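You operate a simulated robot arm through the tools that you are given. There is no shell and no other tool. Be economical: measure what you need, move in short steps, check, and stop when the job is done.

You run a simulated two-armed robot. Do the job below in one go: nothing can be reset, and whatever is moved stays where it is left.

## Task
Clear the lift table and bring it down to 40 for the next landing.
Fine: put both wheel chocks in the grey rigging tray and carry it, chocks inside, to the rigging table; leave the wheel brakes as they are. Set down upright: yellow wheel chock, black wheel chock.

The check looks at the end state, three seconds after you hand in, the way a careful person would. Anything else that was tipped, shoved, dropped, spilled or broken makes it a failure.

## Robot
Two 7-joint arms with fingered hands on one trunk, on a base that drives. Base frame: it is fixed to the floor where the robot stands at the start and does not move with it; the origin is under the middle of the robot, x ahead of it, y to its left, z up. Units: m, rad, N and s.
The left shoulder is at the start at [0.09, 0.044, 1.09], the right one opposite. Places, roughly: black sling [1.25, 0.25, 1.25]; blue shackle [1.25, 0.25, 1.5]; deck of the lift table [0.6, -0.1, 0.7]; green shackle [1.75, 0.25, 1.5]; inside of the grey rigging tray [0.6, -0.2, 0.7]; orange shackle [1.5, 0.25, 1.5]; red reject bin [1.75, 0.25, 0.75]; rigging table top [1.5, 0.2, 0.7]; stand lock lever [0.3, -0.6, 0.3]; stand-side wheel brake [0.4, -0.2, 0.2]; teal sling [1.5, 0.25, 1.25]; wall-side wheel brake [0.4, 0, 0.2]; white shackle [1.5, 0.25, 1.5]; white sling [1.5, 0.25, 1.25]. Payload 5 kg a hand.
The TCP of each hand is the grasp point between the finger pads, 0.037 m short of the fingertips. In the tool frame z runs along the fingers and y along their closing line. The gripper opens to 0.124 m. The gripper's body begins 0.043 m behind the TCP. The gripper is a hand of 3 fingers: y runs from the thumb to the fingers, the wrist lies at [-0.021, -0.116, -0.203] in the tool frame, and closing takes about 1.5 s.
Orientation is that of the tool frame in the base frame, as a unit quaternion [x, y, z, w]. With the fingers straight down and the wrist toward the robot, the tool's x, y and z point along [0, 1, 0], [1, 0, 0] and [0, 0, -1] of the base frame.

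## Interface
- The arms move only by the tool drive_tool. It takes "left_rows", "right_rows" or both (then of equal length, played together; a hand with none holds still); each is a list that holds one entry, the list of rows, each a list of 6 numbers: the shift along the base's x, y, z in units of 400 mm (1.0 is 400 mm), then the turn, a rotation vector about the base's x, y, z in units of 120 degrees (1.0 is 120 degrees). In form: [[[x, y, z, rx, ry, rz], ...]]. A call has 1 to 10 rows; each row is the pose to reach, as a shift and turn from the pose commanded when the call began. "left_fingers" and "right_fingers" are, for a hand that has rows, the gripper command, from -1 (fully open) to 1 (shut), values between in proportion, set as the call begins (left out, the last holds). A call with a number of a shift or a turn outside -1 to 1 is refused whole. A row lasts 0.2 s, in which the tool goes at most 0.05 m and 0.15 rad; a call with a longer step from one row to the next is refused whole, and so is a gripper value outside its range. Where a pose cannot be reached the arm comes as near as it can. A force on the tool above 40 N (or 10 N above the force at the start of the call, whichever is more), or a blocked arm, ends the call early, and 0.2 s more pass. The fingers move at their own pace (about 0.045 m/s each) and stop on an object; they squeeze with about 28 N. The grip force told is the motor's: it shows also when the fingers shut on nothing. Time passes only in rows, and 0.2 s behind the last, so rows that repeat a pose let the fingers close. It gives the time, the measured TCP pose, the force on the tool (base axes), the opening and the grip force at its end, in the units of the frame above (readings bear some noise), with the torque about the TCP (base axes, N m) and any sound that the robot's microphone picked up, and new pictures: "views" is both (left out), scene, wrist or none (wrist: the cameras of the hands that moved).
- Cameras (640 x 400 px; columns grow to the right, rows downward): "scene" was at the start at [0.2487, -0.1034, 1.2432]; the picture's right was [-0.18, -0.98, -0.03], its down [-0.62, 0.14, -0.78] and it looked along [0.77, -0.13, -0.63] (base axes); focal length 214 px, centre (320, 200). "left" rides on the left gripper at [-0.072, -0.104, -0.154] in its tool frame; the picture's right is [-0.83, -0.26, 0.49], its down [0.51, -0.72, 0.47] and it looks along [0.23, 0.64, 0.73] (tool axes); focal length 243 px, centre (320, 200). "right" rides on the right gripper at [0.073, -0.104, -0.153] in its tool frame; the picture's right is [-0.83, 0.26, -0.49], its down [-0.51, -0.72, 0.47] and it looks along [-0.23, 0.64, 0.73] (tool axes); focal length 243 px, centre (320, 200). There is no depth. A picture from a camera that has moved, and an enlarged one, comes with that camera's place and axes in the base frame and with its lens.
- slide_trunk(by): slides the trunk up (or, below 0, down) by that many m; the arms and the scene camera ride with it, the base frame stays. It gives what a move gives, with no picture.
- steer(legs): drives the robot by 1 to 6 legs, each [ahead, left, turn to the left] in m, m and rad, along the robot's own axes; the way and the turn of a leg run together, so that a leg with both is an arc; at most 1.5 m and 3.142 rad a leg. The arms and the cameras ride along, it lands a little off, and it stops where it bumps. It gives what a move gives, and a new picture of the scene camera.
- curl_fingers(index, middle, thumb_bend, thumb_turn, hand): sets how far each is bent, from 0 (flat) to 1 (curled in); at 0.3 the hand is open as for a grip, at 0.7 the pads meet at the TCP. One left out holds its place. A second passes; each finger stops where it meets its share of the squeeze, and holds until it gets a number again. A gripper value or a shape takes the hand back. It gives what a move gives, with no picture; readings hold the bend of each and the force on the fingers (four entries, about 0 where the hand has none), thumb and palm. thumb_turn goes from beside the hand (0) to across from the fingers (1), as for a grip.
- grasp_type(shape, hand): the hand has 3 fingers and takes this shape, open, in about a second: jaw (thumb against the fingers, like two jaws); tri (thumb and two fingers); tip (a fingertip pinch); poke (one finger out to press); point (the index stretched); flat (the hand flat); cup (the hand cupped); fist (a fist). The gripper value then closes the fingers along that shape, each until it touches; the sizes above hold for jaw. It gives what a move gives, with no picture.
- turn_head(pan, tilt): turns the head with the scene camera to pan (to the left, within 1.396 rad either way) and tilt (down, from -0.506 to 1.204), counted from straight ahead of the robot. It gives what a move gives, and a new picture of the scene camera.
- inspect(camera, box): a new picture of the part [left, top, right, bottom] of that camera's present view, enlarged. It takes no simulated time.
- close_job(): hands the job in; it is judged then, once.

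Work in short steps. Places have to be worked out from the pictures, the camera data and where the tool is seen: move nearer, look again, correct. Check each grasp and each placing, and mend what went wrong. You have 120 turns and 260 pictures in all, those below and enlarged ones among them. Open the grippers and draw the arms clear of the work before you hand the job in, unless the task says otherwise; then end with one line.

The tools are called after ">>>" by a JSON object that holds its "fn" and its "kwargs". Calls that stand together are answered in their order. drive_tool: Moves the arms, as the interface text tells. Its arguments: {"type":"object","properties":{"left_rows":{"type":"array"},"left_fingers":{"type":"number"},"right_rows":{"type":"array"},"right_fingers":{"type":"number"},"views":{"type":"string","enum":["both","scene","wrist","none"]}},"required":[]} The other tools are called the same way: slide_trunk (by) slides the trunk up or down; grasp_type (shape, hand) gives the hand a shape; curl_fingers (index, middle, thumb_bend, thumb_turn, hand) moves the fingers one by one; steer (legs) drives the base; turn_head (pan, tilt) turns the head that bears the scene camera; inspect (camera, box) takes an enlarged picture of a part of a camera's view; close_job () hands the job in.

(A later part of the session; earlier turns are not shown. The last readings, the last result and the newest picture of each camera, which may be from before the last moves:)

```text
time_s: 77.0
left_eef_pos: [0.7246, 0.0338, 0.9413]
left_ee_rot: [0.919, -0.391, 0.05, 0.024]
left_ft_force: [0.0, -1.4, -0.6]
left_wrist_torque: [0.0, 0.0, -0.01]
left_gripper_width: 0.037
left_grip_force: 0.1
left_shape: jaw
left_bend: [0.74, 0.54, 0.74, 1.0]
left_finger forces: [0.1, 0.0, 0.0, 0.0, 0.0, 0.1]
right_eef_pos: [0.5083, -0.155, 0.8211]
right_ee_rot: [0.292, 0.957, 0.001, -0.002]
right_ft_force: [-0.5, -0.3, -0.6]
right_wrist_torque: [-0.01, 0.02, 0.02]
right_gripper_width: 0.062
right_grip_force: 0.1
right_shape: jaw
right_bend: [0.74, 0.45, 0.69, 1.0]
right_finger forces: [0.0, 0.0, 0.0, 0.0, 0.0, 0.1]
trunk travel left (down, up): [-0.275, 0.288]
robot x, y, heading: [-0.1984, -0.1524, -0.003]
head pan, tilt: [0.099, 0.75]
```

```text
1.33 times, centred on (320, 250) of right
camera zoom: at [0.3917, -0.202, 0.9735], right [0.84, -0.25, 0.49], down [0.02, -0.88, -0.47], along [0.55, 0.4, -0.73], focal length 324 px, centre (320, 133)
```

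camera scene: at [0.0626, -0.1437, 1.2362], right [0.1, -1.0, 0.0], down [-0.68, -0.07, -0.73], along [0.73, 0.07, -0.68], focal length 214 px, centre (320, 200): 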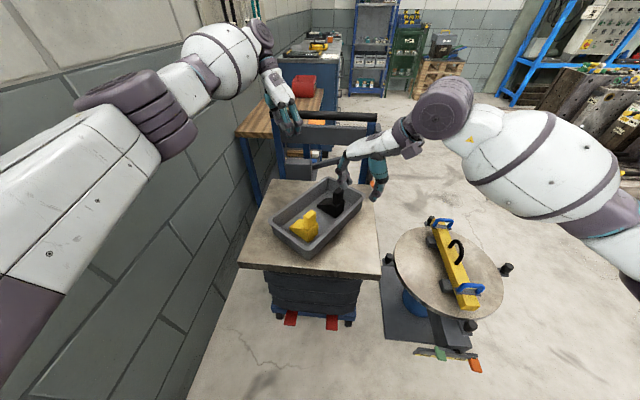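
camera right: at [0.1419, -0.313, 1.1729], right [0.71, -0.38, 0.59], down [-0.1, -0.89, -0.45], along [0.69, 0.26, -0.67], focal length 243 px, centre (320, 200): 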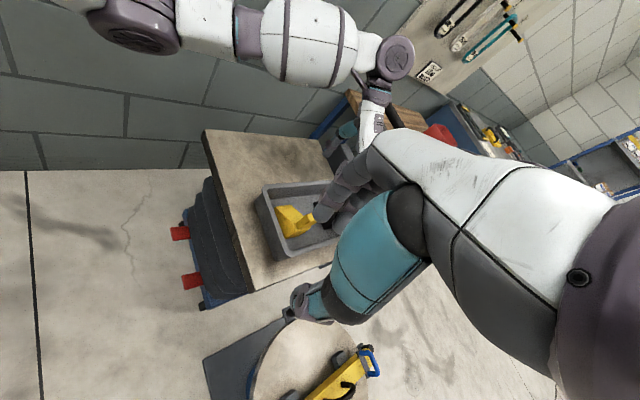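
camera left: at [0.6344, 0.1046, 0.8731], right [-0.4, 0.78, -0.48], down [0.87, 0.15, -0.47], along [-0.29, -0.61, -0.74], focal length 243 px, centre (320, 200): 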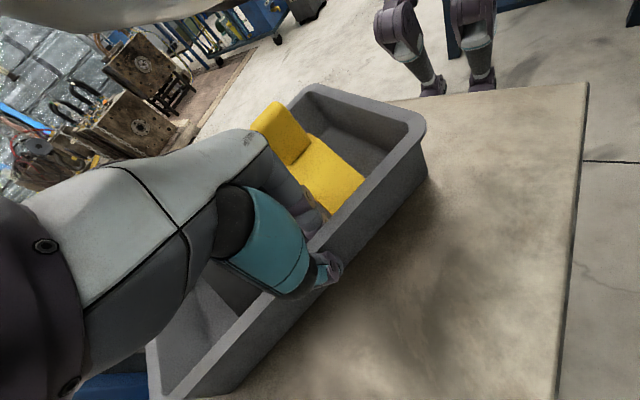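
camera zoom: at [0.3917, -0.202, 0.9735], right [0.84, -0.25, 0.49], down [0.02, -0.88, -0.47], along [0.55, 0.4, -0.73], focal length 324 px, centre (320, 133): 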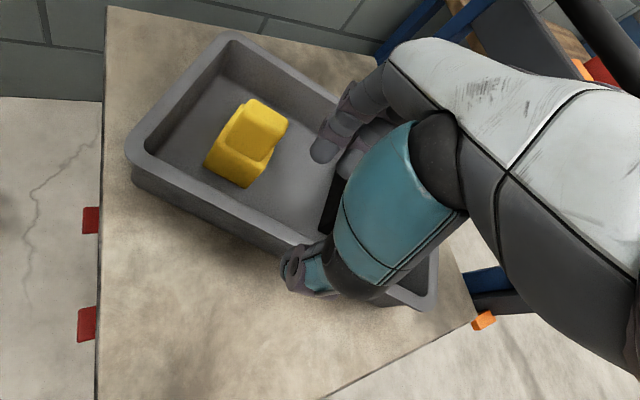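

Index tip lands at u≈−0.017 in the tray frame, and the gap between chocks is ±0.044, so it fits. Lower and check.

>>> {"fn": "drive_tool", "kwargs": {"right_rows": [[[0.004, 0.002, -0.08, 0, 0, 0], [0.004, 0.002, -0.16, 0, 0, 0], [0.004, 0.002, -0.22, 0, 0, 0], [0.004, 0.002, -0.26, 0, 0, 0]]], "views": "none"}}

>>> {"fn": "inspect", "kwargs": {"camera": "scene", "box": [270, 130, 390, 250]}}

>>> {"fn": "inspect", "kwargs": {"camera": "right", "box": [160, 100, 480, 400]}}

```text
time_s: 78.0
left_eef_pos: [0.7249, 0.0345, 0.9414]
left_ee_rot: [0.919, -0.391, 0.05, 0.025]
left_ft_force: [0.5, -0.1, -0.2]
left_wrist_torque: [-0.03, 0.02, 0.01]
left_gripper_width: 0.037
left_grip_force: 0.1
left_shape: jaw
left_bend: [0.74, 0.54, 0.74, 1.0]
left_finger forces: [0.0, 0.0, 0.1, 0.1, 0.0, 0.0]
right_eef_pos: [0.5107, -0.1544, 0.7163]
right_ee_rot: [0.292, 0.956, 0.001, -0.002]
right_ft_force: [0.5, -0.4, -0.1]
right_wrist_torque: [-0.02, 0.02, 0.0]
right_gripper_width: 0.062
right_grip_force: 0.0
right_shape: jaw
right_bend: [0.74, 0.45, 0.69, 1.0]
right_finger forces: [0.0, 0.0, 0.0, 0.1, 0.1, 0.0]
trunk travel left (down, up): [-0.275, 0.288]
robot x, y, heading: [-0.1997, -0.1537, -0.004]
head pan, tilt: [0.099, 0.75]
```

```text
3.33 times, centred on (330, 190) of scene
camera zoom: at [0.0615, -0.1444, 1.2364], right [0.1, -1.0, 0.0], down [-0.68, -0.07, -0.73], along [0.73, 0.07, -0.68], focal length 715 px, centre (287, 233)
```

zoom: 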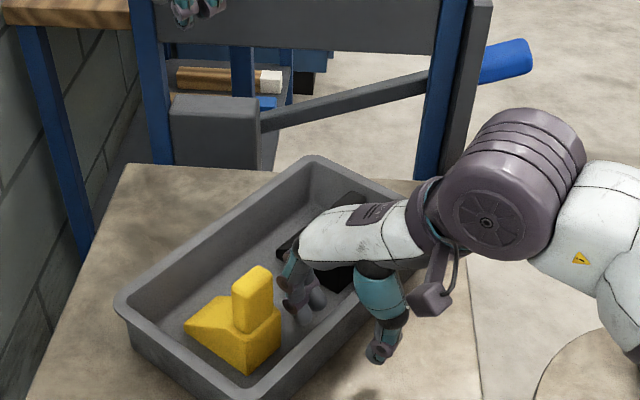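

```text
1.33 times, centred on (320, 250) of right
camera zoom: at [0.394, -0.2021, 0.8701], right [0.84, -0.25, 0.49], down [0.02, -0.88, -0.47], along [0.55, 0.4, -0.73], focal length 324 px, centre (320, 133)
```

zoom: 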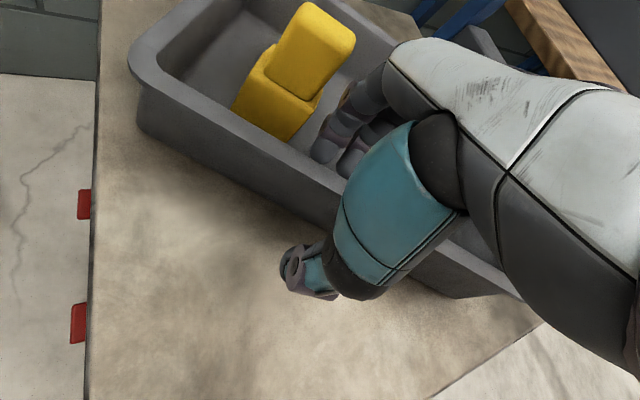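

Fingers straddle the right wall in the gap. Close the right hand.

>>> {"fn": "drive_tool", "kwargs": {"right_rows": [[[0, 0, 0, 0, 0, 0], [0, 0, 0, 0, 0, 0], [0, 0, 0, 0, 0, 0], [0, 0, 0, 0, 0, 0], [0, 0, 0, 0, 0, 0], [0, 0, 0, 0, 0, 0]]], "right_fingers": 1, "views": "none"}}

>>> {"fn": "inspect", "kwargs": {"camera": "scene", "box": [260, 130, 390, 260]}}

```text
time_s: 79.5
left_eef_pos: [0.7254, 0.034, 0.9409]
left_ee_rot: [0.918, -0.391, 0.051, 0.024]
left_ft_force: [-0.6, 1.2, 0.8]
left_wrist_torque: [-0.01, 0.01, -0.03]
left_gripper_width: 0.0372
left_grip_force: 0.0
left_shape: jaw
left_bend: [0.74, 0.54, 0.74, 1.0]
left_finger forces: [0.0, 0.1, 0.1, 0.0, 0.1, 0.0]
right_eef_pos: [0.5105, -0.1543, 0.7182]
right_ee_rot: [0.292, 0.957, 0.001, -0.002]
right_ft_force: [0.5, 0.2, -0.4]
right_wrist_torque: [0.06, -0.03, -0.01]
right_gripper_width: 0.0002
right_grip_force: 28.1
right_shape: jaw
right_bend: [0.71, 0.66, 0.66, 1.0]
right_finger forces: [16.1, 8.4, 0.0, 0.0, 24.1, 0.0]
trunk travel left (down, up): [-0.275, 0.288]
robot x, y, heading: [-0.1973, -0.1522, -0.008]
head pan, tilt: [0.099, 0.75]
```

```text
3.08 times, centred on (325, 195) of scene
camera zoom: at [0.0615, -0.1443, 1.2364], right [0.1, -1.0, 0.0], down [-0.68, -0.07, -0.73], along [0.73, 0.07, -0.68], focal length 660 px, centre (305, 215)
```

zoom: 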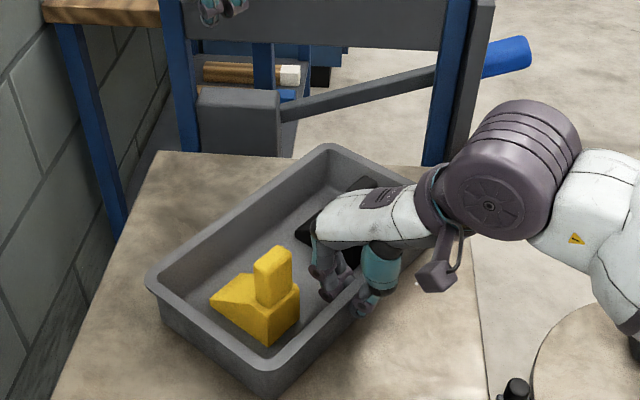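

Right grip holds and the tray did not move. Now the left hand to above the left-rim point (0.602, −0.019), yaw −124°.

>>> {"fn": "drive_tool", "kwargs": {"left_rows": [[[-0.05, 0, -0.02, 0.005, 0.006, 0.015], [-0.1, 0, -0.05, 0.01, 0.012, 0.03], [-0.15, -0.01, -0.09, 0.015, 0.018, 0.045], [-0.2, -0.03, -0.14, 0.02, 0.024, 0.06], [-0.25, -0.06, -0.19, 0.026, 0.03, 0.075], [-0.29, -0.1, -0.25, 0.031, 0.035, 0.09], [-0.3075, -0.1325, -0.3, 0.036, 0.04, 0.1015]]], "left_fingers": 0}}

>>> {"fn": "inspect", "kwargs": {"camera": "scene", "box": [260, 130, 390, 260]}}

```text
time_s: 81.0
left_eef_pos: [0.6013, -0.02, 0.8197]
left_ee_rot: [0.956, -0.292, -0.001, 0.0]
left_ft_force: [0.0, 0.8, 0.7]
left_wrist_torque: [0.0, 0.01, -0.04]
left_gripper_width: 0.0617
left_grip_force: 0.0
left_shape: jaw
left_bend: [0.74, 0.45, 0.69, 1.0]
left_finger forces: [0.0, 0.0, 0.1, 0.0, 0.0, 0.0]
right_eef_pos: [0.5102, -0.1536, 0.7177]
right_ee_rot: [0.291, 0.957, 0.001, -0.002]
right_ft_force: [-0.3, 0.6, -0.4]
right_wrist_torque: [0.0, 0.01, 0.0]
right_gripper_width: 0.0003
right_grip_force: 27.8
right_shape: jaw
right_bend: [0.71, 0.66, 0.66, 1.0]
right_finger forces: [16.5, 8.3, 0.0, 0.0, 25.4, 0.0]
trunk travel left (down, up): [-0.275, 0.288]
robot x, y, heading: [-0.1959, -0.1565, 0.0]
head pan, tilt: [0.099, 0.75]
camera scene: at [0.0616, -0.1444, 1.2364], right [0.1, -1.0, 0.0], down [-0.68, -0.07, -0.73], along [0.73, 0.07, -0.68], focal length 214 px, centre (320, 200)
camera left: at [0.5986, 0.1071, 0.9734], right [-0.54, 0.68, -0.49], down [0.82, 0.32, -0.47], along [-0.17, -0.66, -0.73], focal length 243 px, centre (320, 200)
```

scene: 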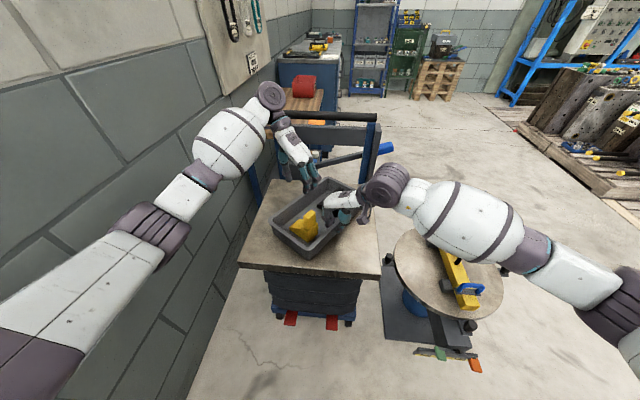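
left: 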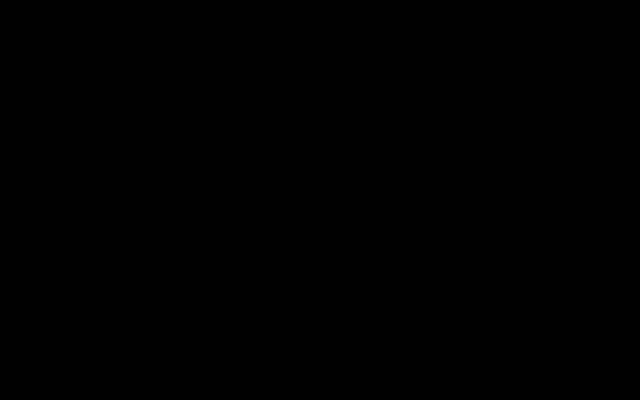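

```text
3.08 times, centred on (325, 195) of scene
camera zoom: at [0.0616, -0.1444, 1.2364], right [0.1, -1.0, 0.0], down [-0.68, -0.07, -0.73], along [0.73, 0.07, -0.68], focal length 660 px, centre (305, 215)
```

zoom: 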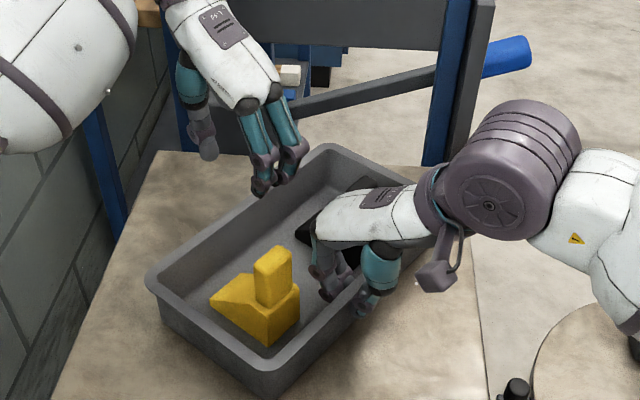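

Aligned; lower the left hand onto the rim and close.

>>> {"fn": "drive_tool", "kwargs": {"left_rows": [[[0, 0, -0.08, 0, 0, 0], [0, 0, -0.16, 0, 0, 0], [0, 0, -0.22, 0, 0, 0], [0, 0, -0.256, 0, 0, 0], [0, 0, -0.256, 0, 0, 0]]], "views": "none"}}

>>> {"fn": "inspect", "kwargs": {"camera": "scene", "box": [270, 150, 370, 250]}}

>>> {"fn": "drive_tool", "kwargs": {"left_rows": [[[0, 0, 0, 0, 0, 0], [0, 0, 0, 0, 0, 0], [0, 0, 0, 0, 0, 0], [0, 0, 0, 0, 0, 0], [0, 0, 0, 0, 0, 0], [0, 0, 0, 0, 0, 0]]], "left_fingers": 1, "views": "none"}}

>>> {"fn": "inspect", "kwargs": {"camera": "scene", "box": [270, 150, 370, 250]}}

```text
time_s: 82.2
left_eef_pos: [0.601, -0.0206, 0.7191]
left_ee_rot: [0.957, -0.291, 0.0, 0.001]
left_ft_force: [0.0, 0.1, -1.0]
left_wrist_torque: [-0.03, -0.02, 0.01]
left_gripper_width: 0.0612
left_grip_force: 0.1
left_shape: jaw
left_bend: [0.74, 0.45, 0.69, 1.0]
left_finger forces: [0.0, 0.1, 0.1, 0.0, 0.1, 0.1]
right_eef_pos: [0.5109, -0.154, 0.7184]
right_ee_rot: [0.292, 0.956, 0.002, -0.002]
right_ft_force: [-0.7, 0.1, 0.2]
right_wrist_torque: [0.02, 0.03, 0.02]
right_gripper_width: 0.0003
right_grip_force: 27.9
right_shape: jaw
right_bend: [0.71, 0.66, 0.66, 1.0]
right_finger forces: [16.5, 8.5, 0.0, 0.0, 25.4, 0.1]
trunk travel left (down, up): [-0.275, 0.288]
robot x, y, heading: [-0.2, -0.1522, -0.002]
head pan, tilt: [0.099, 0.75]
```

```text
4.00 times, centred on (320, 200) of scene
camera zoom: at [0.0616, -0.1443, 1.2364], right [0.1, -1.0, 0.0], down [-0.68, -0.07, -0.73], along [0.73, 0.07, -0.68], focal length 858 px, centre (320, 200)
```

zoom: 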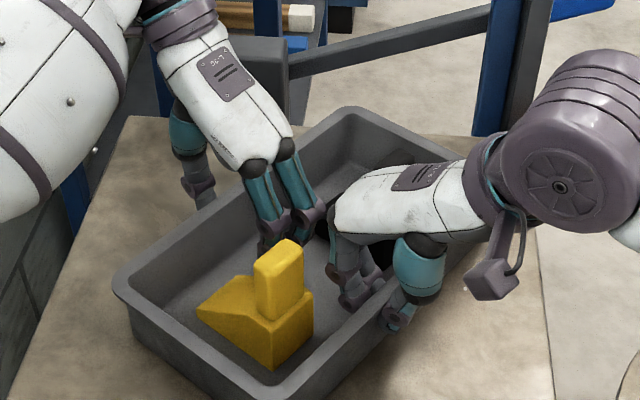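

```text
time_s: 83.7
left_eef_pos: [0.6007, -0.02, 0.7194]
left_ee_rot: [0.957, -0.292, -0.001, 0.001]
left_ft_force: [0.6, 0.4, -0.2]
left_wrist_torque: [-0.02, -0.01, -0.02]
left_gripper_width: 0.0007
left_grip_force: 27.9
left_shape: jaw
left_bend: [0.7, 0.7, 0.74, 1.0]
left_finger forces: [15.5, 8.0, 0.1, 0.0, 24.6, 0.0]
right_eef_pos: [0.5106, -0.155, 0.7174]
right_ee_rot: [0.292, 0.956, 0.001, -0.001]
right_ft_force: [-0.2, -0.2, 0.1]
right_wrist_torque: [-0.02, 0.03, 0.02]
right_gripper_width: 0.0006
right_grip_force: 28.0
right_shape: jaw
right_bend: [0.71, 0.66, 0.66, 1.0]
right_finger forces: [16.3, 8.3, 0.1, 0.0, 26.0, 0.1]
trunk travel left (down, up): [-0.275, 0.288]
robot x, y, heading: [-0.1977, -0.1538, -0.001]
head pan, tilt: [0.099, 0.75]
```

```text
4.00 times, centred on (320, 200) of scene
camera zoom: at [0.0617, -0.1443, 1.2364], right [0.1, -1.0, 0.0], down [-0.68, -0.07, -0.73], along [0.73, 0.07, -0.68], focal length 858 px, centre (320, 200)
```

zoom: 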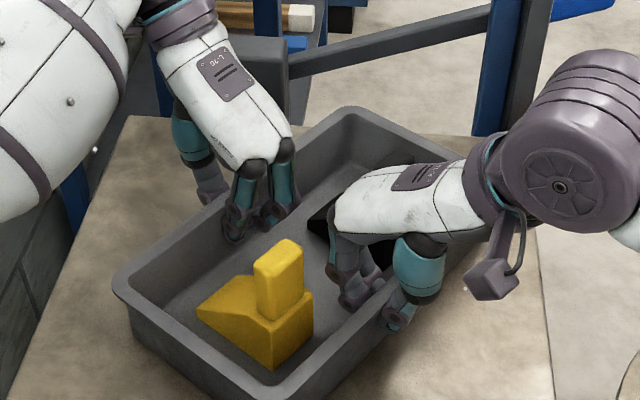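

Both hands grip. I lift with the trunk so both hands rise evenly: first 3 cm to check.

>>> {"fn": "slide_trunk", "kwargs": {"by": 0.03}}

>>> {"fn": "inspect", "kwargs": {"camera": "scene", "box": [250, 130, 390, 260]}}

```text
time_s: 84.4
left_eef_pos: [0.6034, -0.0191, 0.7471]
left_ee_rot: [0.957, -0.292, -0.001, 0.001]
left_ft_force: [-3.5, -4.6, -5.5]
left_wrist_torque: [-0.17, 0.22, -0.02]
left_gripper_width: 0.0
left_grip_force: 27.5
left_shape: jaw
left_bend: [0.7, 0.7, 0.74, 1.0]
left_finger forces: [19.5, 10.1, 0.0, 0.1, 22.8, 0.0]
right_eef_pos: [0.5108, -0.1547, 0.7451]
right_ee_rot: [0.291, 0.957, 0.001, -0.003]
right_ft_force: [4.9, 4.9, -4.4]
right_wrist_torque: [0.23, -0.05, -0.02]
right_gripper_width: 0.0003
right_grip_force: 27.8
right_shape: jaw
right_bend: [0.71, 0.66, 0.66, 1.0]
right_finger forces: [20.1, 9.4, 0.0, 0.0, 22.8, 0.0]
trunk travel left (down, up): [-0.305, 0.258]
robot x, y, heading: [-0.1985, -0.1564, -0.005]
head pan, tilt: [0.099, 0.75]
```

```text
3.08 times, centred on (320, 195) of scene
camera zoom: at [0.0554, -0.1443, 1.2666], right [0.1, -1.0, 0.0], down [-0.68, -0.07, -0.73], along [0.73, 0.07, -0.68], focal length 660 px, centre (320, 215)
```

zoom: 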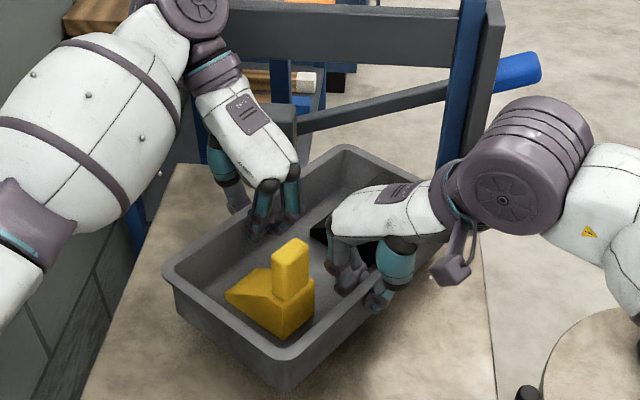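

Tray lifted level, load shared (5.5/4.4 N). I raise 12 cm more, then back away straight.

>>> {"fn": "slide_trunk", "kwargs": {"by": 0.12}}

>>> {"fn": "steer", "kwargs": {"legs": [[-0.6, 0, 0]]}}

```text
time_s: 85.9
left_eef_pos: [0.6027, -0.0199, 0.8668]
left_ee_rot: [0.957, -0.291, -0.002, 0.0]
left_ft_force: [-3.7, -6.8, -4.6]
left_wrist_torque: [-0.18, 0.26, 0.01]
left_gripper_width: 0.0
left_grip_force: 28.3
left_shape: jaw
left_bend: [0.7, 0.7, 0.74, 1.0]
left_finger forces: [19.9, 10.2, 0.0, 0.1, 22.6, 0.0]
right_eef_pos: [0.5113, -0.1544, 0.8661]
right_ee_rot: [0.293, 0.956, 0.001, -0.002]
right_ft_force: [4.8, 5.4, -4.1]
right_wrist_torque: [0.24, -0.07, -0.03]
right_gripper_width: 0.0004
right_grip_force: 27.6
right_shape: jaw
right_bend: [0.71, 0.66, 0.66, 1.0]
right_finger forces: [20.3, 9.7, 0.0, 0.0, 22.5, 0.1]
trunk travel left (down, up): [-0.425, 0.138]
robot x, y, heading: [-0.197, -0.1525, -0.001]
head pan, tilt: [0.099, 0.75]
```

```text
time_s: 87.5
left_eef_pos: [0.4805, -0.0177, 0.8663]
left_ee_rot: [0.956, -0.292, -0.002, 0.0]
left_ft_force: [-1.8, -2.5, -5.0]
left_wrist_torque: [-0.08, 0.13, 0.02]
left_gripper_width: 0.0
left_grip_force: 27.5
left_shape: jaw
left_bend: [0.7, 0.7, 0.74, 1.0]
left_finger forces: [18.2, 9.6, 0.1, 0.0, 25.1, 0.1]
right_eef_pos: [0.3878, -0.1515, 0.8664]
right_ee_rot: [0.291, 0.957, 0.0, -0.004]
right_ft_force: [2.3, 1.4, -4.0]
right_wrist_torque: [0.07, 0.02, -0.03]
right_gripper_width: 0.0006
right_grip_force: 27.5
right_shape: jaw
right_bend: [0.71, 0.66, 0.66, 1.0]
right_finger forces: [19.0, 7.8, 0.0, 0.1, 24.3, 0.0]
trunk travel left (down, up): [-0.425, 0.138]
robot x, y, heading: [-0.3163, -0.1529, -0.002]
head pan, tilt: [0.099, 0.75]
stopped in leg 1: the robot was blocked; the commanded pose is now the measured one
camera scene: at [-0.0979, -0.1437, 1.3909], right [0.1, -1.0, 0.0], down [-0.68, -0.07, -0.73], along [0.73, 0.07, -0.68], focal length 214 px, centre (320, 200)
```

scene: 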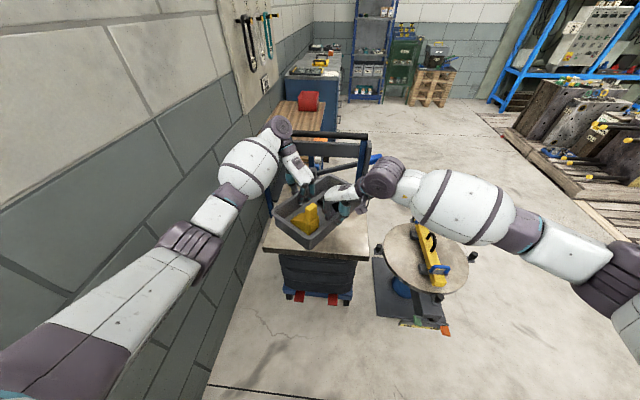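

Driving was blocked at x≈−0.32. I look to the sides to see what is behind.

>>> {"fn": "turn_head", "kwargs": {"pan": -1.39, "tilt": 0.6}}

>>> {"fn": "turn_head", "kwargs": {"pan": 1.39, "tilt": 0.8}}

```text
time_s: 89.0
left_eef_pos: [0.4812, -0.0187, 0.8672]
left_ee_rot: [0.957, -0.291, -0.002, 0.0]
left_ft_force: [-1.8, -2.4, -3.5]
left_wrist_torque: [-0.07, 0.15, -0.01]
left_gripper_width: 0.0001
left_grip_force: 27.4
left_shape: jaw
left_bend: [0.7, 0.7, 0.74, 1.0]
left_finger forces: [18.2, 9.7, 0.1, 0.1, 25.1, 0.1]
right_eef_pos: [0.3891, -0.1514, 0.8657]
right_ee_rot: [0.29, 0.957, 0.001, -0.002]
right_ft_force: [2.7, 1.1, -4.7]
right_wrist_torque: [0.11, -0.03, -0.04]
right_gripper_width: 0.0003
right_grip_force: 27.7
right_shape: jaw
right_bend: [0.71, 0.66, 0.66, 1.0]
right_finger forces: [19.0, 7.9, 0.0, 0.1, 24.2, 0.0]
trunk travel left (down, up): [-0.425, 0.138]
robot x, y, heading: [-0.3167, -0.1495, -0.0]
head pan, tilt: [-1.389, 0.6]
camera scene: at [-0.1639, -0.2388, 1.4037], right [-0.98, -0.18, 0.0], down [-0.1, 0.56, -0.82], along [0.15, -0.81, -0.57], focal length 214 px, centre (320, 200)
```

scene: 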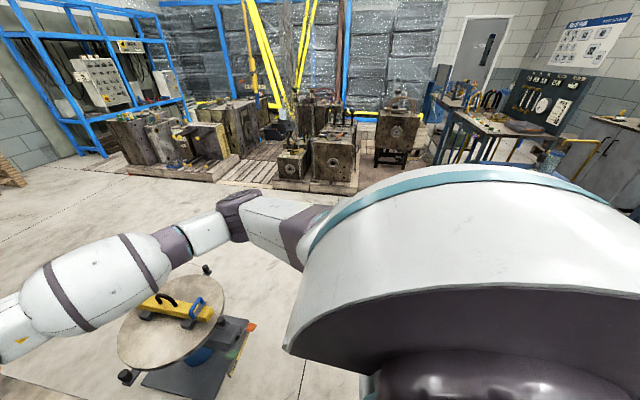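

```text
time_s: 91.5
left_eef_pos: [0.4808, -0.0178, 0.8685]
left_ee_rot: [0.957, -0.291, -0.001, 0.001]
left_ft_force: [-1.9, -2.3, -4.2]
left_wrist_torque: [-0.09, 0.12, -0.02]
left_gripper_width: 0.0001
left_grip_force: 27.9
left_shape: jaw
left_bend: [0.7, 0.7, 0.74, 1.0]
left_finger forces: [18.3, 9.6, 0.1, 0.1, 25.0, 0.0]
right_eef_pos: [0.3879, -0.1528, 0.8667]
right_ee_rot: [0.29, 0.957, 0.0, -0.002]
right_ft_force: [2.3, 2.5, -5.4]
right_wrist_torque: [0.16, 0.0, -0.04]
right_gripper_width: 0.0002
right_grip_force: 28.1
right_shape: jaw
right_bend: [0.71, 0.66, 0.66, 1.0]
right_finger forces: [19.1, 8.0, 0.1, 0.0, 24.1, 0.1]
trunk travel left (down, up): [-0.425, 0.138]
robot x, y, heading: [-0.3201, -0.1562, -0.004]
head pan, tilt: [1.389, 0.799]
camera scene: at [-0.1653, -0.0726, 1.3868], right [0.98, -0.18, 0.0], down [-0.13, -0.71, -0.7], along [0.13, 0.69, -0.72], focal length 214 px, centre (320, 200)
```

scene: 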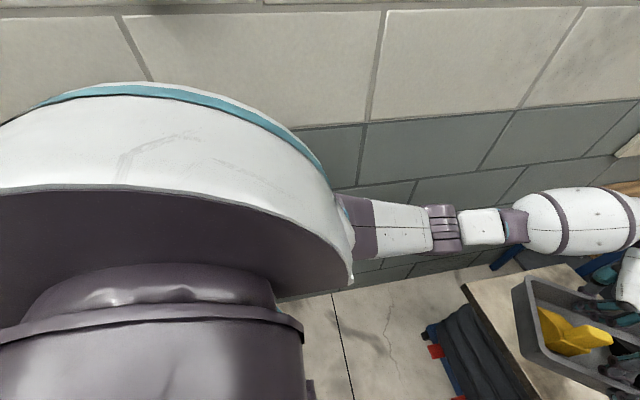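

The stand turns out low (handles at z≈0.46), so tray and arms clear it; only the base must go round. I slide right along here, behind the stand.

>>> {"fn": "steer", "kwargs": {"legs": [[0.03, -0.7, 0]]}}

>>> {"fn": "turn_head", "kwargs": {"pan": -0.3, "tilt": 0.75}}

```text
time_s: 98.0
left_eef_pos: [0.5134, -0.7061, 0.8684]
left_ee_rot: [0.958, -0.287, 0.0, 0.0]
left_ft_force: [-2.2, -2.5, -3.7]
left_wrist_torque: [-0.07, 0.13, -0.01]
left_gripper_width: 0.0002
left_grip_force: 27.5
left_shape: jaw
left_bend: [0.7, 0.7, 0.74, 1.0]
left_finger forces: [18.3, 9.7, 0.1, 0.0, 25.1, 0.0]
right_eef_pos: [0.4228, -0.841, 0.8666]
right_ee_rot: [0.284, 0.959, 0.001, -0.003]
right_ft_force: [1.5, 1.8, -4.7]
right_wrist_torque: [0.12, -0.02, -0.04]
right_gripper_width: 0.0003
right_grip_force: 28.0
right_shape: jaw
right_bend: [0.71, 0.66, 0.66, 1.0]
right_finger forces: [19.2, 7.9, 0.0, 0.0, 24.2, 0.1]
trunk travel left (down, up): [-0.425, 0.138]
robot x, y, heading: [-0.2873, -0.8514, 0.007]
head pan, tilt: [1.389, 0.799]
camera scene: at [-0.1323, -0.7672, 1.3868], right [0.99, -0.17, 0.0], down [-0.12, -0.71, -0.7], along [0.12, 0.69, -0.72], focal length 214 px, centre (320, 200)
```

scene: 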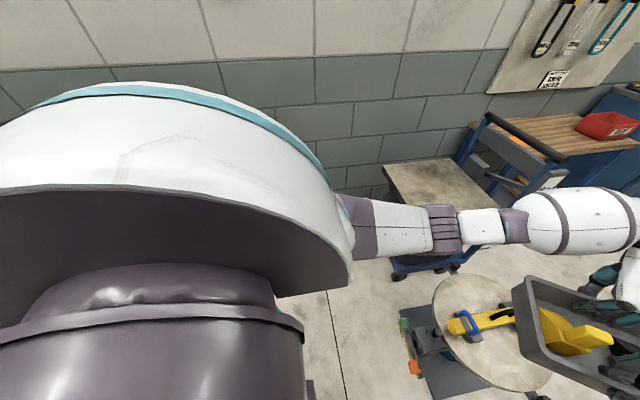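

```text
time_s: 99.8
left_eef_pos: [0.5133, -0.705, 0.8674]
left_ee_rot: [0.958, -0.285, -0.002, 0.0]
left_ft_force: [-1.5, -1.9, -5.2]
left_wrist_torque: [-0.03, 0.14, -0.05]
left_gripper_width: 0.0
left_grip_force: 27.6
left_shape: jaw
left_bend: [0.7, 0.7, 0.74, 1.0]
left_finger forces: [18.1, 9.6, 0.1, 0.0, 25.1, 0.0]
right_eef_pos: [0.4212, -0.8407, 0.8665]
right_ee_rot: [0.284, 0.959, 0.0, -0.003]
right_ft_force: [1.6, 2.8, -4.2]
right_wrist_torque: [0.1, -0.02, -0.08]
right_gripper_width: 0.0006
right_grip_force: 27.7
right_shape: jaw
right_bend: [0.71, 0.66, 0.66, 1.0]
right_finger forces: [19.0, 7.9, 0.1, 0.1, 24.2, 0.0]
trunk travel left (down, up): [-0.425, 0.138]
robot x, y, heading: [-0.2816, -0.8512, 0.013]
head pan, tilt: [-0.3, 0.75]
camera scene: at [-0.0666, -0.8704, 1.3908], right [-0.28, -0.96, 0.0], down [-0.65, 0.19, -0.73], along [0.7, -0.21, -0.68], focal length 214 px, centre (320, 200)
```

scene: 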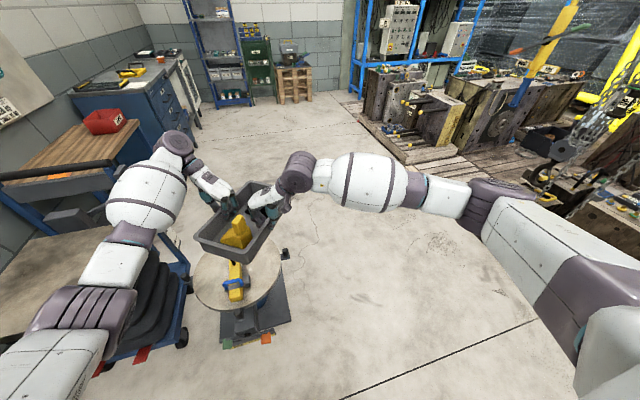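

Clear so far, tray steady. Continue right, then forward along the open floor.

>>> {"fn": "steer", "kwargs": {"legs": [[0, -0.65, 0], [0.9, 0, 0]]}}

```text
time_s: 110.3
left_eef_pos: [1.4163, -1.3466, 0.8669]
left_ee_rot: [0.959, -0.283, -0.001, 0.0]
left_ft_force: [-1.7, -2.2, -3.1]
left_wrist_torque: [-0.09, 0.15, 0.0]
left_gripper_width: 0.0
left_grip_force: 27.9
left_shape: jaw
left_bend: [0.7, 0.7, 0.74, 1.0]
left_finger forces: [18.2, 9.7, 0.0, 0.0, 25.0, 0.0]
right_eef_pos: [1.3248, -1.483, 0.866]
right_ee_rot: [0.284, 0.959, 0.001, -0.003]
right_ft_force: [1.1, 1.3, -5.7]
right_wrist_torque: [0.07, -0.01, -0.05]
right_gripper_width: 0.0002
right_grip_force: 27.7
right_shape: jaw
right_bend: [0.71, 0.66, 0.66, 1.0]
right_finger forces: [18.9, 7.9, 0.0, 0.0, 24.3, 0.0]
trunk travel left (down, up): [-0.425, 0.138]
robot x, y, heading: [0.6171, -1.4951, 0.014]
head pan, tilt: [-0.3, 0.75]
camera scene: at [0.8361, -1.5141, 1.3909], right [-0.28, -0.96, 0.0], down [-0.65, 0.19, -0.73], along [0.7, -0.21, -0.68], focal length 214 px, centre (320, 200)
```

scene: 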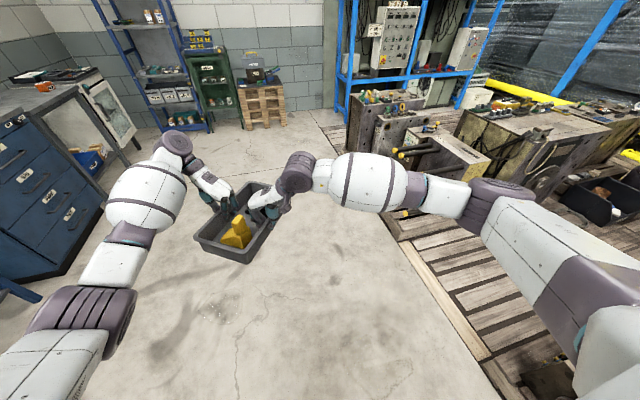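

>>> {"fn": "steer", "kwargs": {"legs": [[0.85, 0, 0], [0, 0, 1.55]]}}

>>> {"fn": "turn_head", "kwargs": {"pan": 0.0, "tilt": 0.55}}

```text
time_s: 118.6
left_eef_pos: [1.3588, -0.6815, 0.8677]
left_ee_rot: [0.887, 0.461, -0.001, 0.002]
left_ft_force: [0.7, -1.6, -4.2]
left_wrist_torque: [-0.16, -0.03, -0.01]
left_gripper_width: 0.0001
left_grip_force: 28.2
left_shape: jaw
left_bend: [0.7, 0.7, 0.74, 1.0]
left_finger forces: [17.4, 8.6, 0.0, 0.1, 24.0, 0.0]
right_eef_pos: [1.4915, -0.7754, 0.8653]
right_ee_rot: [-0.463, 0.887, 0.0, -0.003]
right_ft_force: [-1.1, 1.6, -4.2]
right_wrist_torque: [-0.05, 0.09, -0.05]
right_gripper_width: 0.0001
right_grip_force: 28.1
right_shape: jaw
right_bend: [0.71, 0.66, 0.66, 1.0]
right_finger forces: [17.6, 7.5, 0.0, 0.1, 23.2, 0.0]
trunk travel left (down, up): [-0.425, 0.138]
robot x, y, heading: [1.4736, -1.4809, 1.552]
head pan, tilt: [-0.3, 0.75]
camera scene: at [1.5037, -1.262, 1.3908], right [0.95, -0.32, 0.0], down [-0.22, -0.65, -0.73], along [0.23, 0.69, -0.68], focal length 214 px, centre (320, 200)
```

scene: 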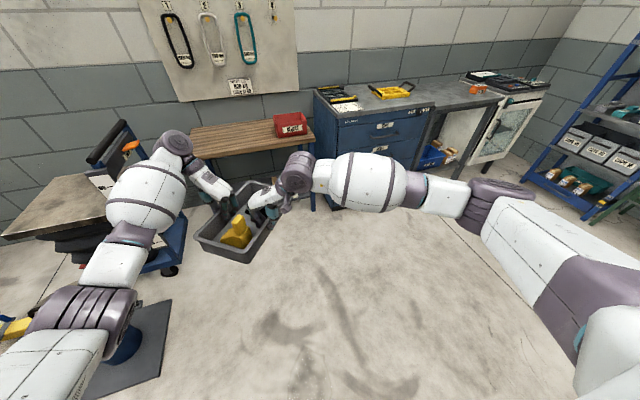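

```text
time_s: 119.4
left_eef_pos: [1.3585, -0.6796, 0.8679]
left_ee_rot: [0.887, 0.461, -0.002, 0.001]
left_ft_force: [1.3, -0.9, -4.1]
left_wrist_torque: [-0.1, -0.04, 0.01]
left_gripper_width: 0.0
left_grip_force: 28.0
left_shape: jaw
left_bend: [0.7, 0.7, 0.74, 1.0]
left_finger forces: [17.2, 8.5, 0.0, 0.0, 24.0, 0.0]
right_eef_pos: [1.4921, -0.7748, 0.8658]
right_ee_rot: [-0.462, 0.887, -0.001, -0.002]
right_ft_force: [-2.0, 1.1, -4.5]
right_wrist_torque: [-0.02, 0.06, 0.0]
right_gripper_width: 0.0006
right_grip_force: 28.2
right_shape: jaw
right_bend: [0.71, 0.66, 0.66, 1.0]
right_finger forces: [17.6, 7.5, 0.0, 0.1, 23.3, 0.1]
trunk travel left (down, up): [-0.425, 0.138]
robot x, y, heading: [1.4767, -1.4829, 1.552]
head pan, tilt: [0.0, 0.55]
camera scene: at [1.4794, -1.2507, 1.4081], right [1.0, -0.02, 0.0], down [-0.01, -0.52, -0.85], along [0.02, 0.85, -0.52], focal length 214 px, centre (320, 200)
```

scene: 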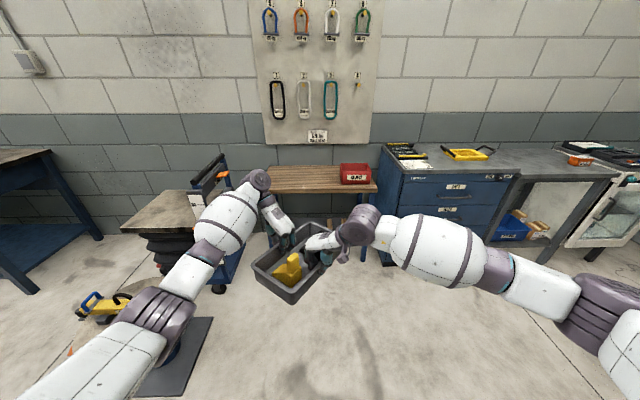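

The rigging table reads x 1.13–1.88, y −0.02–0.41, top z≈0.72; the red bin starts at x≈1.67. Target tray centre ≈(1.42, 0.19). To stay under the hanging slings I lower the trunk 5 cm and drive forward most of the way.

>>> {"fn": "slide_trunk", "kwargs": {"by": -0.04}}

>>> {"fn": "steer", "kwargs": {"legs": [[0.55, 0.0, 0.018]]}}

>>> {"fn": "turn_head", "kwargs": {"pan": 0.0, "tilt": 0.85}}

```text
time_s: 120.2
left_eef_pos: [1.359, -0.6807, 0.8293]
left_ee_rot: [0.887, 0.461, -0.002, 0.001]
left_ft_force: [1.4, -1.5, -3.4]
left_wrist_torque: [-0.12, -0.03, 0.01]
left_gripper_width: 0.0
left_grip_force: 27.6
left_shape: jaw
left_bend: [0.7, 0.7, 0.74, 1.0]
left_finger forces: [17.3, 8.6, 0.1, 0.0, 24.5, 0.0]
right_eef_pos: [1.491, -0.7755, 0.8269]
right_ee_rot: [-0.462, 0.887, 0.0, -0.002]
right_ft_force: [-1.2, -0.3, -4.6]
right_wrist_torque: [0.0, 0.09, -0.03]
right_gripper_width: 0.0003
right_grip_force: 27.9
right_shape: jaw
right_bend: [0.71, 0.66, 0.66, 1.0]
right_finger forces: [17.2, 7.7, 0.0, 0.1, 23.6, 0.0]
trunk travel left (down, up): [-0.385, 0.178]
robot x, y, heading: [1.4767, -1.4793, 1.551]
head pan, tilt: [0.0, 0.55]
```

```text
time_s: 123.4
left_eef_pos: [1.3459, -0.1239, 0.8278]
left_ee_rot: [0.882, 0.471, -0.002, 0.001]
left_ft_force: [0.7, -0.6, -4.5]
left_wrist_torque: [-0.18, -0.06, 0.0]
left_gripper_width: 0.0001
left_grip_force: 28.2
left_shape: jaw
left_bend: [0.7, 0.7, 0.74, 1.0]
left_finger forces: [17.3, 8.8, 0.0, 0.1, 24.2, 0.0]
right_eef_pos: [1.4808, -0.216, 0.8251]
right_ee_rot: [-0.472, 0.882, -0.001, -0.002]
right_ft_force: [-1.1, 1.4, -5.1]
right_wrist_torque: [-0.01, 0.14, -0.07]
right_gripper_width: 0.0002
right_grip_force: 28.1
right_shape: jaw
right_bend: [0.71, 0.66, 0.66, 1.0]
right_finger forces: [17.7, 7.5, 0.1, 0.1, 23.2, 0.1]
trunk travel left (down, up): [-0.385, 0.178]
robot x, y, heading: [1.4802, -0.9235, 1.574]
head pan, tilt: [0.0, 0.55]
camera scene: at [1.4798, -0.6795, 1.365], right [1.0, 0.0, 0.0], down [0.0, -0.52, -0.85], along [0.0, 0.85, -0.52], focal length 214 px, centre (320, 200)
```

scene: 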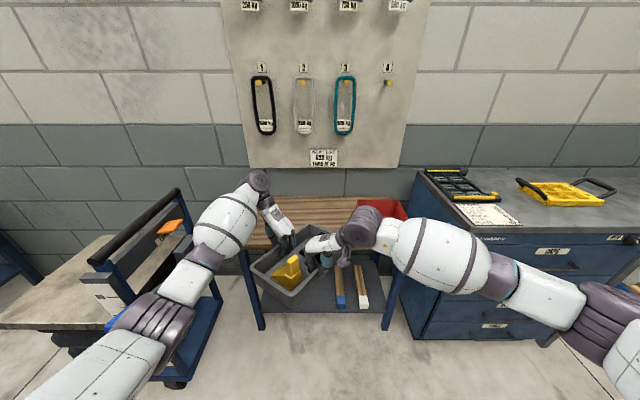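

```text
time_s: 124.2
left_eef_pos: [1.3457, -0.1241, 0.8281]
left_ee_rot: [0.882, 0.471, -0.001, 0.001]
left_ft_force: [1.6, -0.4, -4.7]
left_wrist_torque: [-0.1, -0.06, -0.03]
left_gripper_width: 0.0
left_grip_force: 28.2
left_shape: jaw
left_bend: [0.7, 0.7, 0.74, 1.0]
left_finger forces: [17.2, 8.5, 0.1, 0.1, 24.6, 0.0]
right_eef_pos: [1.4794, -0.2153, 0.8269]
right_ee_rot: [-0.471, 0.882, -0.001, -0.003]
right_ft_force: [-0.8, 0.8, -3.5]
right_wrist_torque: [-0.01, 0.09, -0.05]
right_gripper_width: 0.0003
right_grip_force: 28.0
right_shape: jaw
right_bend: [0.71, 0.66, 0.66, 1.0]
right_finger forces: [17.4, 7.4, 0.1, 0.1, 23.7, 0.1]
trunk travel left (down, up): [-0.385, 0.178]
robot x, y, heading: [1.4825, -0.9215, 1.569]
head pan, tilt: [0.0, 0.85]
camera scene: at [1.4798, -0.6907, 1.3396], right [1.0, 0.0, 0.0], down [0.0, -0.75, -0.66], along [0.0, 0.66, -0.75], focal length 214 px, centre (320, 200)
```

scene: 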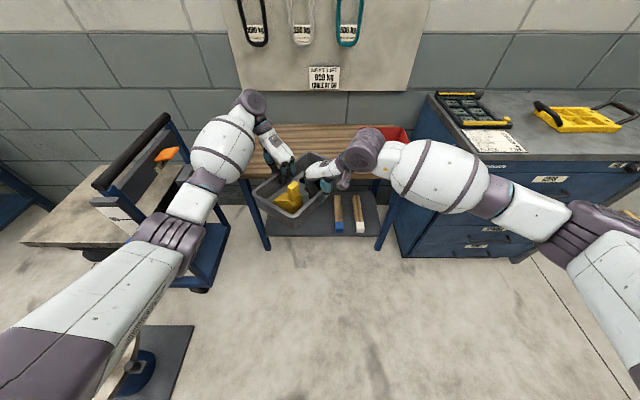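

I inspect the table's edge for its height and the label on the lift's post.

>>> {"fn": "inspect", "kwargs": {"camera": "scene", "box": [220, 100, 420, 240]}}

>>> {"fn": "inspect", "kwargs": {"camera": "scene", "box": [80, 100, 220, 260]}}

```text
2.86 times, centred on (320, 170) of scene
camera zoom: at [1.4798, -0.6907, 1.3396], right [1.0, 0.0, 0.0], down [0.0, -0.75, -0.66], along [0.0, 0.66, -0.75], focal length 613 px, centre (320, 286)
```

zoom: 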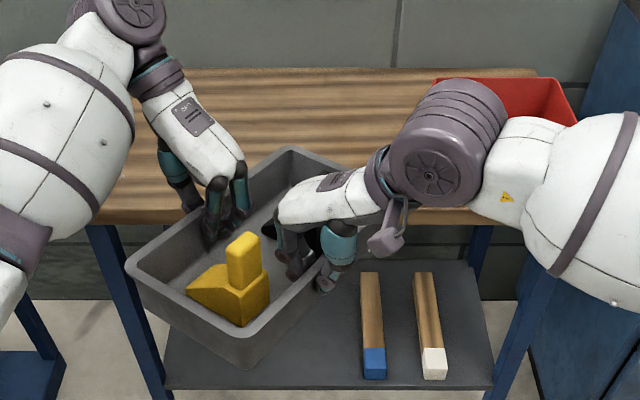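

```text
2.50 times, centred on (150, 180) of scene
camera zoom: at [1.4798, -0.6907, 1.3396], right [1.0, 0.0, 0.0], down [0.0, -0.75, -0.66], along [0.0, 0.66, -0.75], focal length 536 px, centre (745, 250)
```

zoom: 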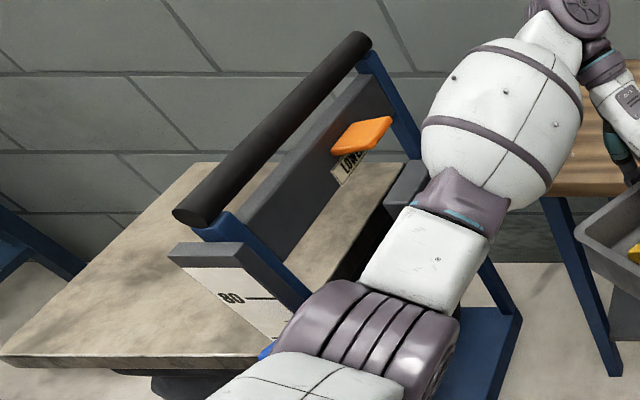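

The lift shows a scale ("80") on its side post and an orange paddle marked "LOWER" on the crossbar – for later. Table top ≈0.70, y 0.03–0.46. I lower 2.5 cm and drive forward 0.25 m first.

>>> {"fn": "slide_trunk", "kwargs": {"by": -0.02}}

>>> {"fn": "steer", "kwargs": {"legs": [[0.22, 0.0, 0]]}}

>>> {"fn": "inspect", "kwargs": {"camera": "scene", "box": [220, 100, 420, 260]}}

```text
time_s: 124.9
left_eef_pos: [1.3472, -0.1235, 0.8089]
left_ee_rot: [0.882, 0.471, 0.0, 0.002]
left_ft_force: [0.8, -0.2, -3.0]
left_wrist_torque: [-0.13, -0.06, 0.02]
left_gripper_width: 0.0
left_grip_force: 28.1
left_shape: jaw
left_bend: [0.7, 0.7, 0.74, 1.0]
left_finger forces: [17.1, 8.7, 0.1, 0.1, 24.6, 0.0]
right_eef_pos: [1.4809, -0.216, 0.8068]
right_ee_rot: [-0.472, 0.882, -0.001, -0.003]
right_ft_force: [-0.7, 0.7, -4.6]
right_wrist_torque: [-0.04, 0.06, -0.06]
right_gripper_width: 0.0005
right_grip_force: 27.8
right_shape: jaw
right_bend: [0.71, 0.66, 0.66, 1.0]
right_finger forces: [17.2, 7.5, 0.0, 0.0, 23.6, 0.0]
trunk travel left (down, up): [-0.365, 0.198]
robot x, y, heading: [1.4797, -0.9209, 1.567]
head pan, tilt: [0.0, 0.85]
```

```text
time_s: 126.6
left_eef_pos: [1.3485, 0.0926, 0.8078]
left_ee_rot: [0.883, 0.47, -0.001, 0.001]
left_ft_force: [2.3, -1.7, -4.5]
left_wrist_torque: [-0.14, -0.02, 0.01]
left_gripper_width: 0.0001
left_grip_force: 28.0
left_shape: jaw
left_bend: [0.7, 0.7, 0.74, 1.0]
left_finger forces: [17.4, 8.7, 0.0, 0.1, 24.3, 0.1]
right_eef_pos: [1.482, 0.0014, 0.8064]
right_ee_rot: [-0.472, 0.882, -0.001, -0.002]
right_ft_force: [-1.6, 1.7, -4.2]
right_wrist_torque: [-0.04, 0.07, -0.03]
right_gripper_width: 0.0002
right_grip_force: 28.2
right_shape: jaw
right_bend: [0.71, 0.66, 0.66, 1.0]
right_finger forces: [17.5, 7.6, 0.0, 0.1, 23.4, 0.0]
trunk travel left (down, up): [-0.365, 0.198]
robot x, y, heading: [1.484, -0.7017, 1.571]
head pan, tilt: [0.0, 0.85]
camera scene: at [1.4804, -0.4697, 1.3192], right [1.0, 0.0, 0.0], down [0.0, -0.75, -0.66], along [0.0, 0.66, -0.75], focal length 214 px, centre (320, 200)
```

scene: 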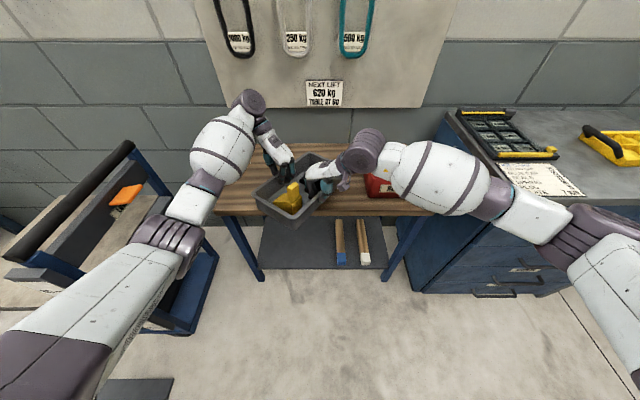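

```text
2.50 times, centred on (320, 180) of scene
camera zoom: at [1.4804, -0.4697, 1.3192], right [1.0, 0.0, 0.0], down [0.0, -0.75, -0.66], along [0.0, 0.66, -0.75], focal length 536 px, centre (320, 250)
```

zoom: 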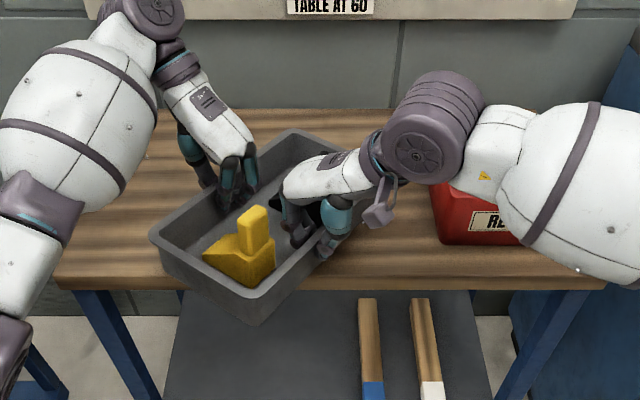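

>>> {"fn": "inspect", "kwargs": {"camera": "scene", "box": [220, 0, 420, 125]}}

>>> {"fn": "steer", "kwargs": {"legs": [[0.15, 0.0, 0]]}}

>>> {"fn": "inspect", "kwargs": {"camera": "scene", "box": [200, 80, 440, 260]}}

```text
3.20 times, centred on (320, 62) of scene
camera zoom: at [1.4804, -0.4697, 1.3192], right [1.0, 0.0, 0.0], down [0.0, -0.75, -0.66], along [0.0, 0.66, -0.75], focal length 686 px, centre (320, 640)
```

zoom: 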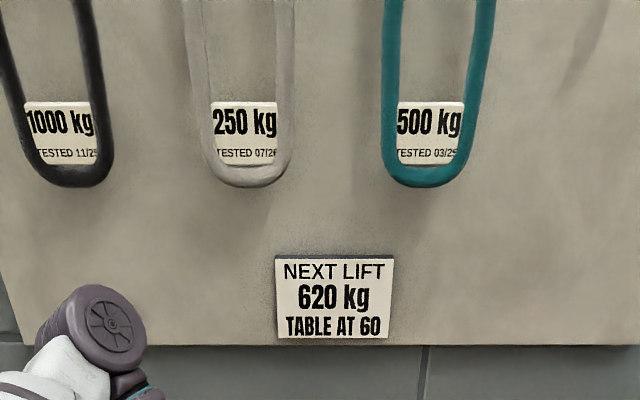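

```text
time_s: 128.0
left_eef_pos: [1.35, 0.2441, 0.8078]
left_ee_rot: [0.884, 0.468, -0.001, 0.0]
left_ft_force: [1.4, -1.1, -4.7]
left_wrist_torque: [-0.15, -0.03, -0.01]
left_gripper_width: 0.0
left_grip_force: 27.6
left_shape: jaw
left_bend: [0.7, 0.7, 0.74, 1.0]
left_finger forces: [17.4, 8.7, 0.1, 0.1, 24.6, 0.1]
right_eef_pos: [1.4846, 0.151, 0.8062]
right_ee_rot: [-0.469, 0.883, -0.001, -0.002]
right_ft_force: [-0.8, 0.6, -5.6]
right_wrist_torque: [0.0, 0.09, -0.05]
right_gripper_width: 0.0003
right_grip_force: 28.5
right_shape: jaw
right_bend: [0.71, 0.66, 0.66, 1.0]
right_finger forces: [17.3, 7.7, 0.0, 0.0, 23.6, 0.0]
trunk travel left (down, up): [-0.365, 0.198]
robot x, y, heading: [1.4816, -0.5508, 1.564]
head pan, tilt: [0.0, 0.85]
camera scene: at [1.4814, -0.319, 1.3193], right [1.0, 0.0, 0.0], down [0.0, -0.75, -0.66], along [0.0, 0.66, -0.75], focal length 214 px, centre (320, 200)
```

scene: 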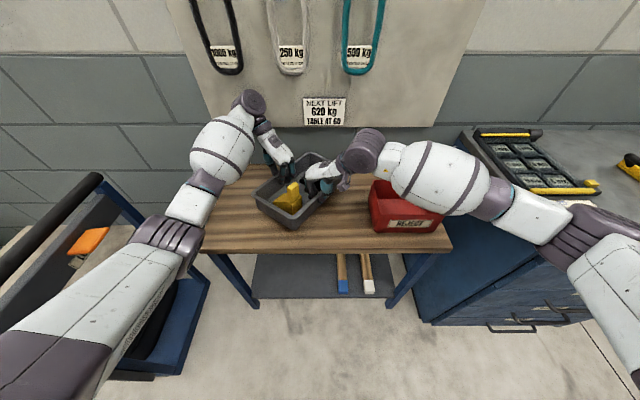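

```text
2.22 times, centred on (320, 170) of scene
camera zoom: at [1.4814, -0.319, 1.3193], right [1.0, 0.0, 0.0], down [0.0, -0.75, -0.66], along [0.0, 0.66, -0.75], focal length 477 px, centre (320, 267)
```

zoom: 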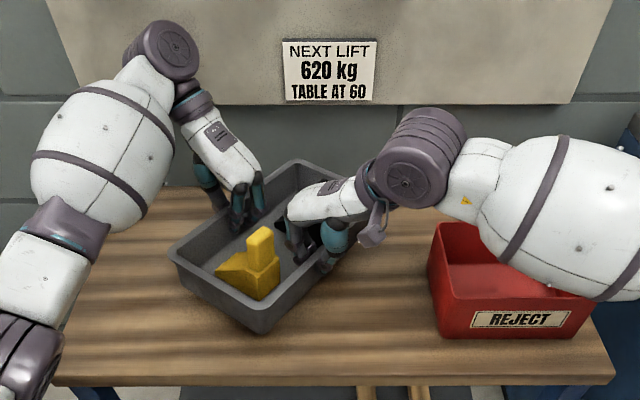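

The tray is over clear table area. Lowering with the trunk in small steps, watching the forces (user asked for 40; the wall sign "next lift … 60" is not the instruction).

>>> {"fn": "slide_trunk", "kwargs": {"by": -0.02}}

>>> {"fn": "slide_trunk", "kwargs": {"by": -0.008}}

```text
time_s: 128.6
left_eef_pos: [1.3505, 0.2451, 0.7888]
left_ee_rot: [0.883, 0.469, -0.001, 0.001]
left_ft_force: [1.7, -1.4, -2.0]
left_wrist_torque: [-0.03, -0.11, -0.07]
left_gripper_width: 0.0
left_grip_force: 27.6
left_shape: jaw
left_bend: [0.7, 0.7, 0.74, 1.0]
left_finger forces: [16.4, 11.3, 0.0, 0.1, 25.7, 0.1]
right_eef_pos: [1.4846, 0.1513, 0.7853]
right_ee_rot: [-0.47, 0.883, -0.002, -0.003]
right_ft_force: [-1.4, -0.6, -0.9]
right_wrist_torque: [0.06, 0.04, 0.03]
right_gripper_width: 0.0005
right_grip_force: 27.8
right_shape: jaw
right_bend: [0.71, 0.66, 0.66, 1.0]
right_finger forces: [16.9, 9.6, 0.0, 0.0, 25.9, 0.1]
trunk travel left (down, up): [-0.345, 0.218]
robot x, y, heading: [1.4835, -0.5573, 1.568]
head pan, tilt: [0.0, 0.85]
```

```text
time_s: 129.2
left_eef_pos: [1.3514, 0.2436, 0.7864]
left_ee_rot: [0.883, 0.469, 0.002, -0.002]
left_ft_force: [0.9, 7.9, 26.0]
left_wrist_torque: [0.39, 0.14, -0.01]
left_gripper_width: 0.0014
left_grip_force: 27.6
left_shape: jaw
left_bend: [0.7, 0.7, 0.74, 1.0]
left_finger forces: [18.1, 10.1, 0.1, 0.0, 32.5, 0.0]
right_eef_pos: [1.4841, 0.1493, 0.784]
right_ee_rot: [-0.469, 0.883, 0.003, -0.003]
right_ft_force: [-0.4, 6.2, 27.9]
right_wrist_torque: [0.31, 0.16, -0.02]
right_gripper_width: 0.0008
right_grip_force: 28.0
right_shape: jaw
right_bend: [0.72, 0.65, 0.66, 1.0]
right_finger forces: [22.0, 12.0, 0.0, 0.0, 30.4, 0.0]
trunk travel left (down, up): [-0.337, 0.226]
robot x, y, heading: [1.4834, -0.5503, 1.569]
head pan, tilt: [0.0, 0.85]
```

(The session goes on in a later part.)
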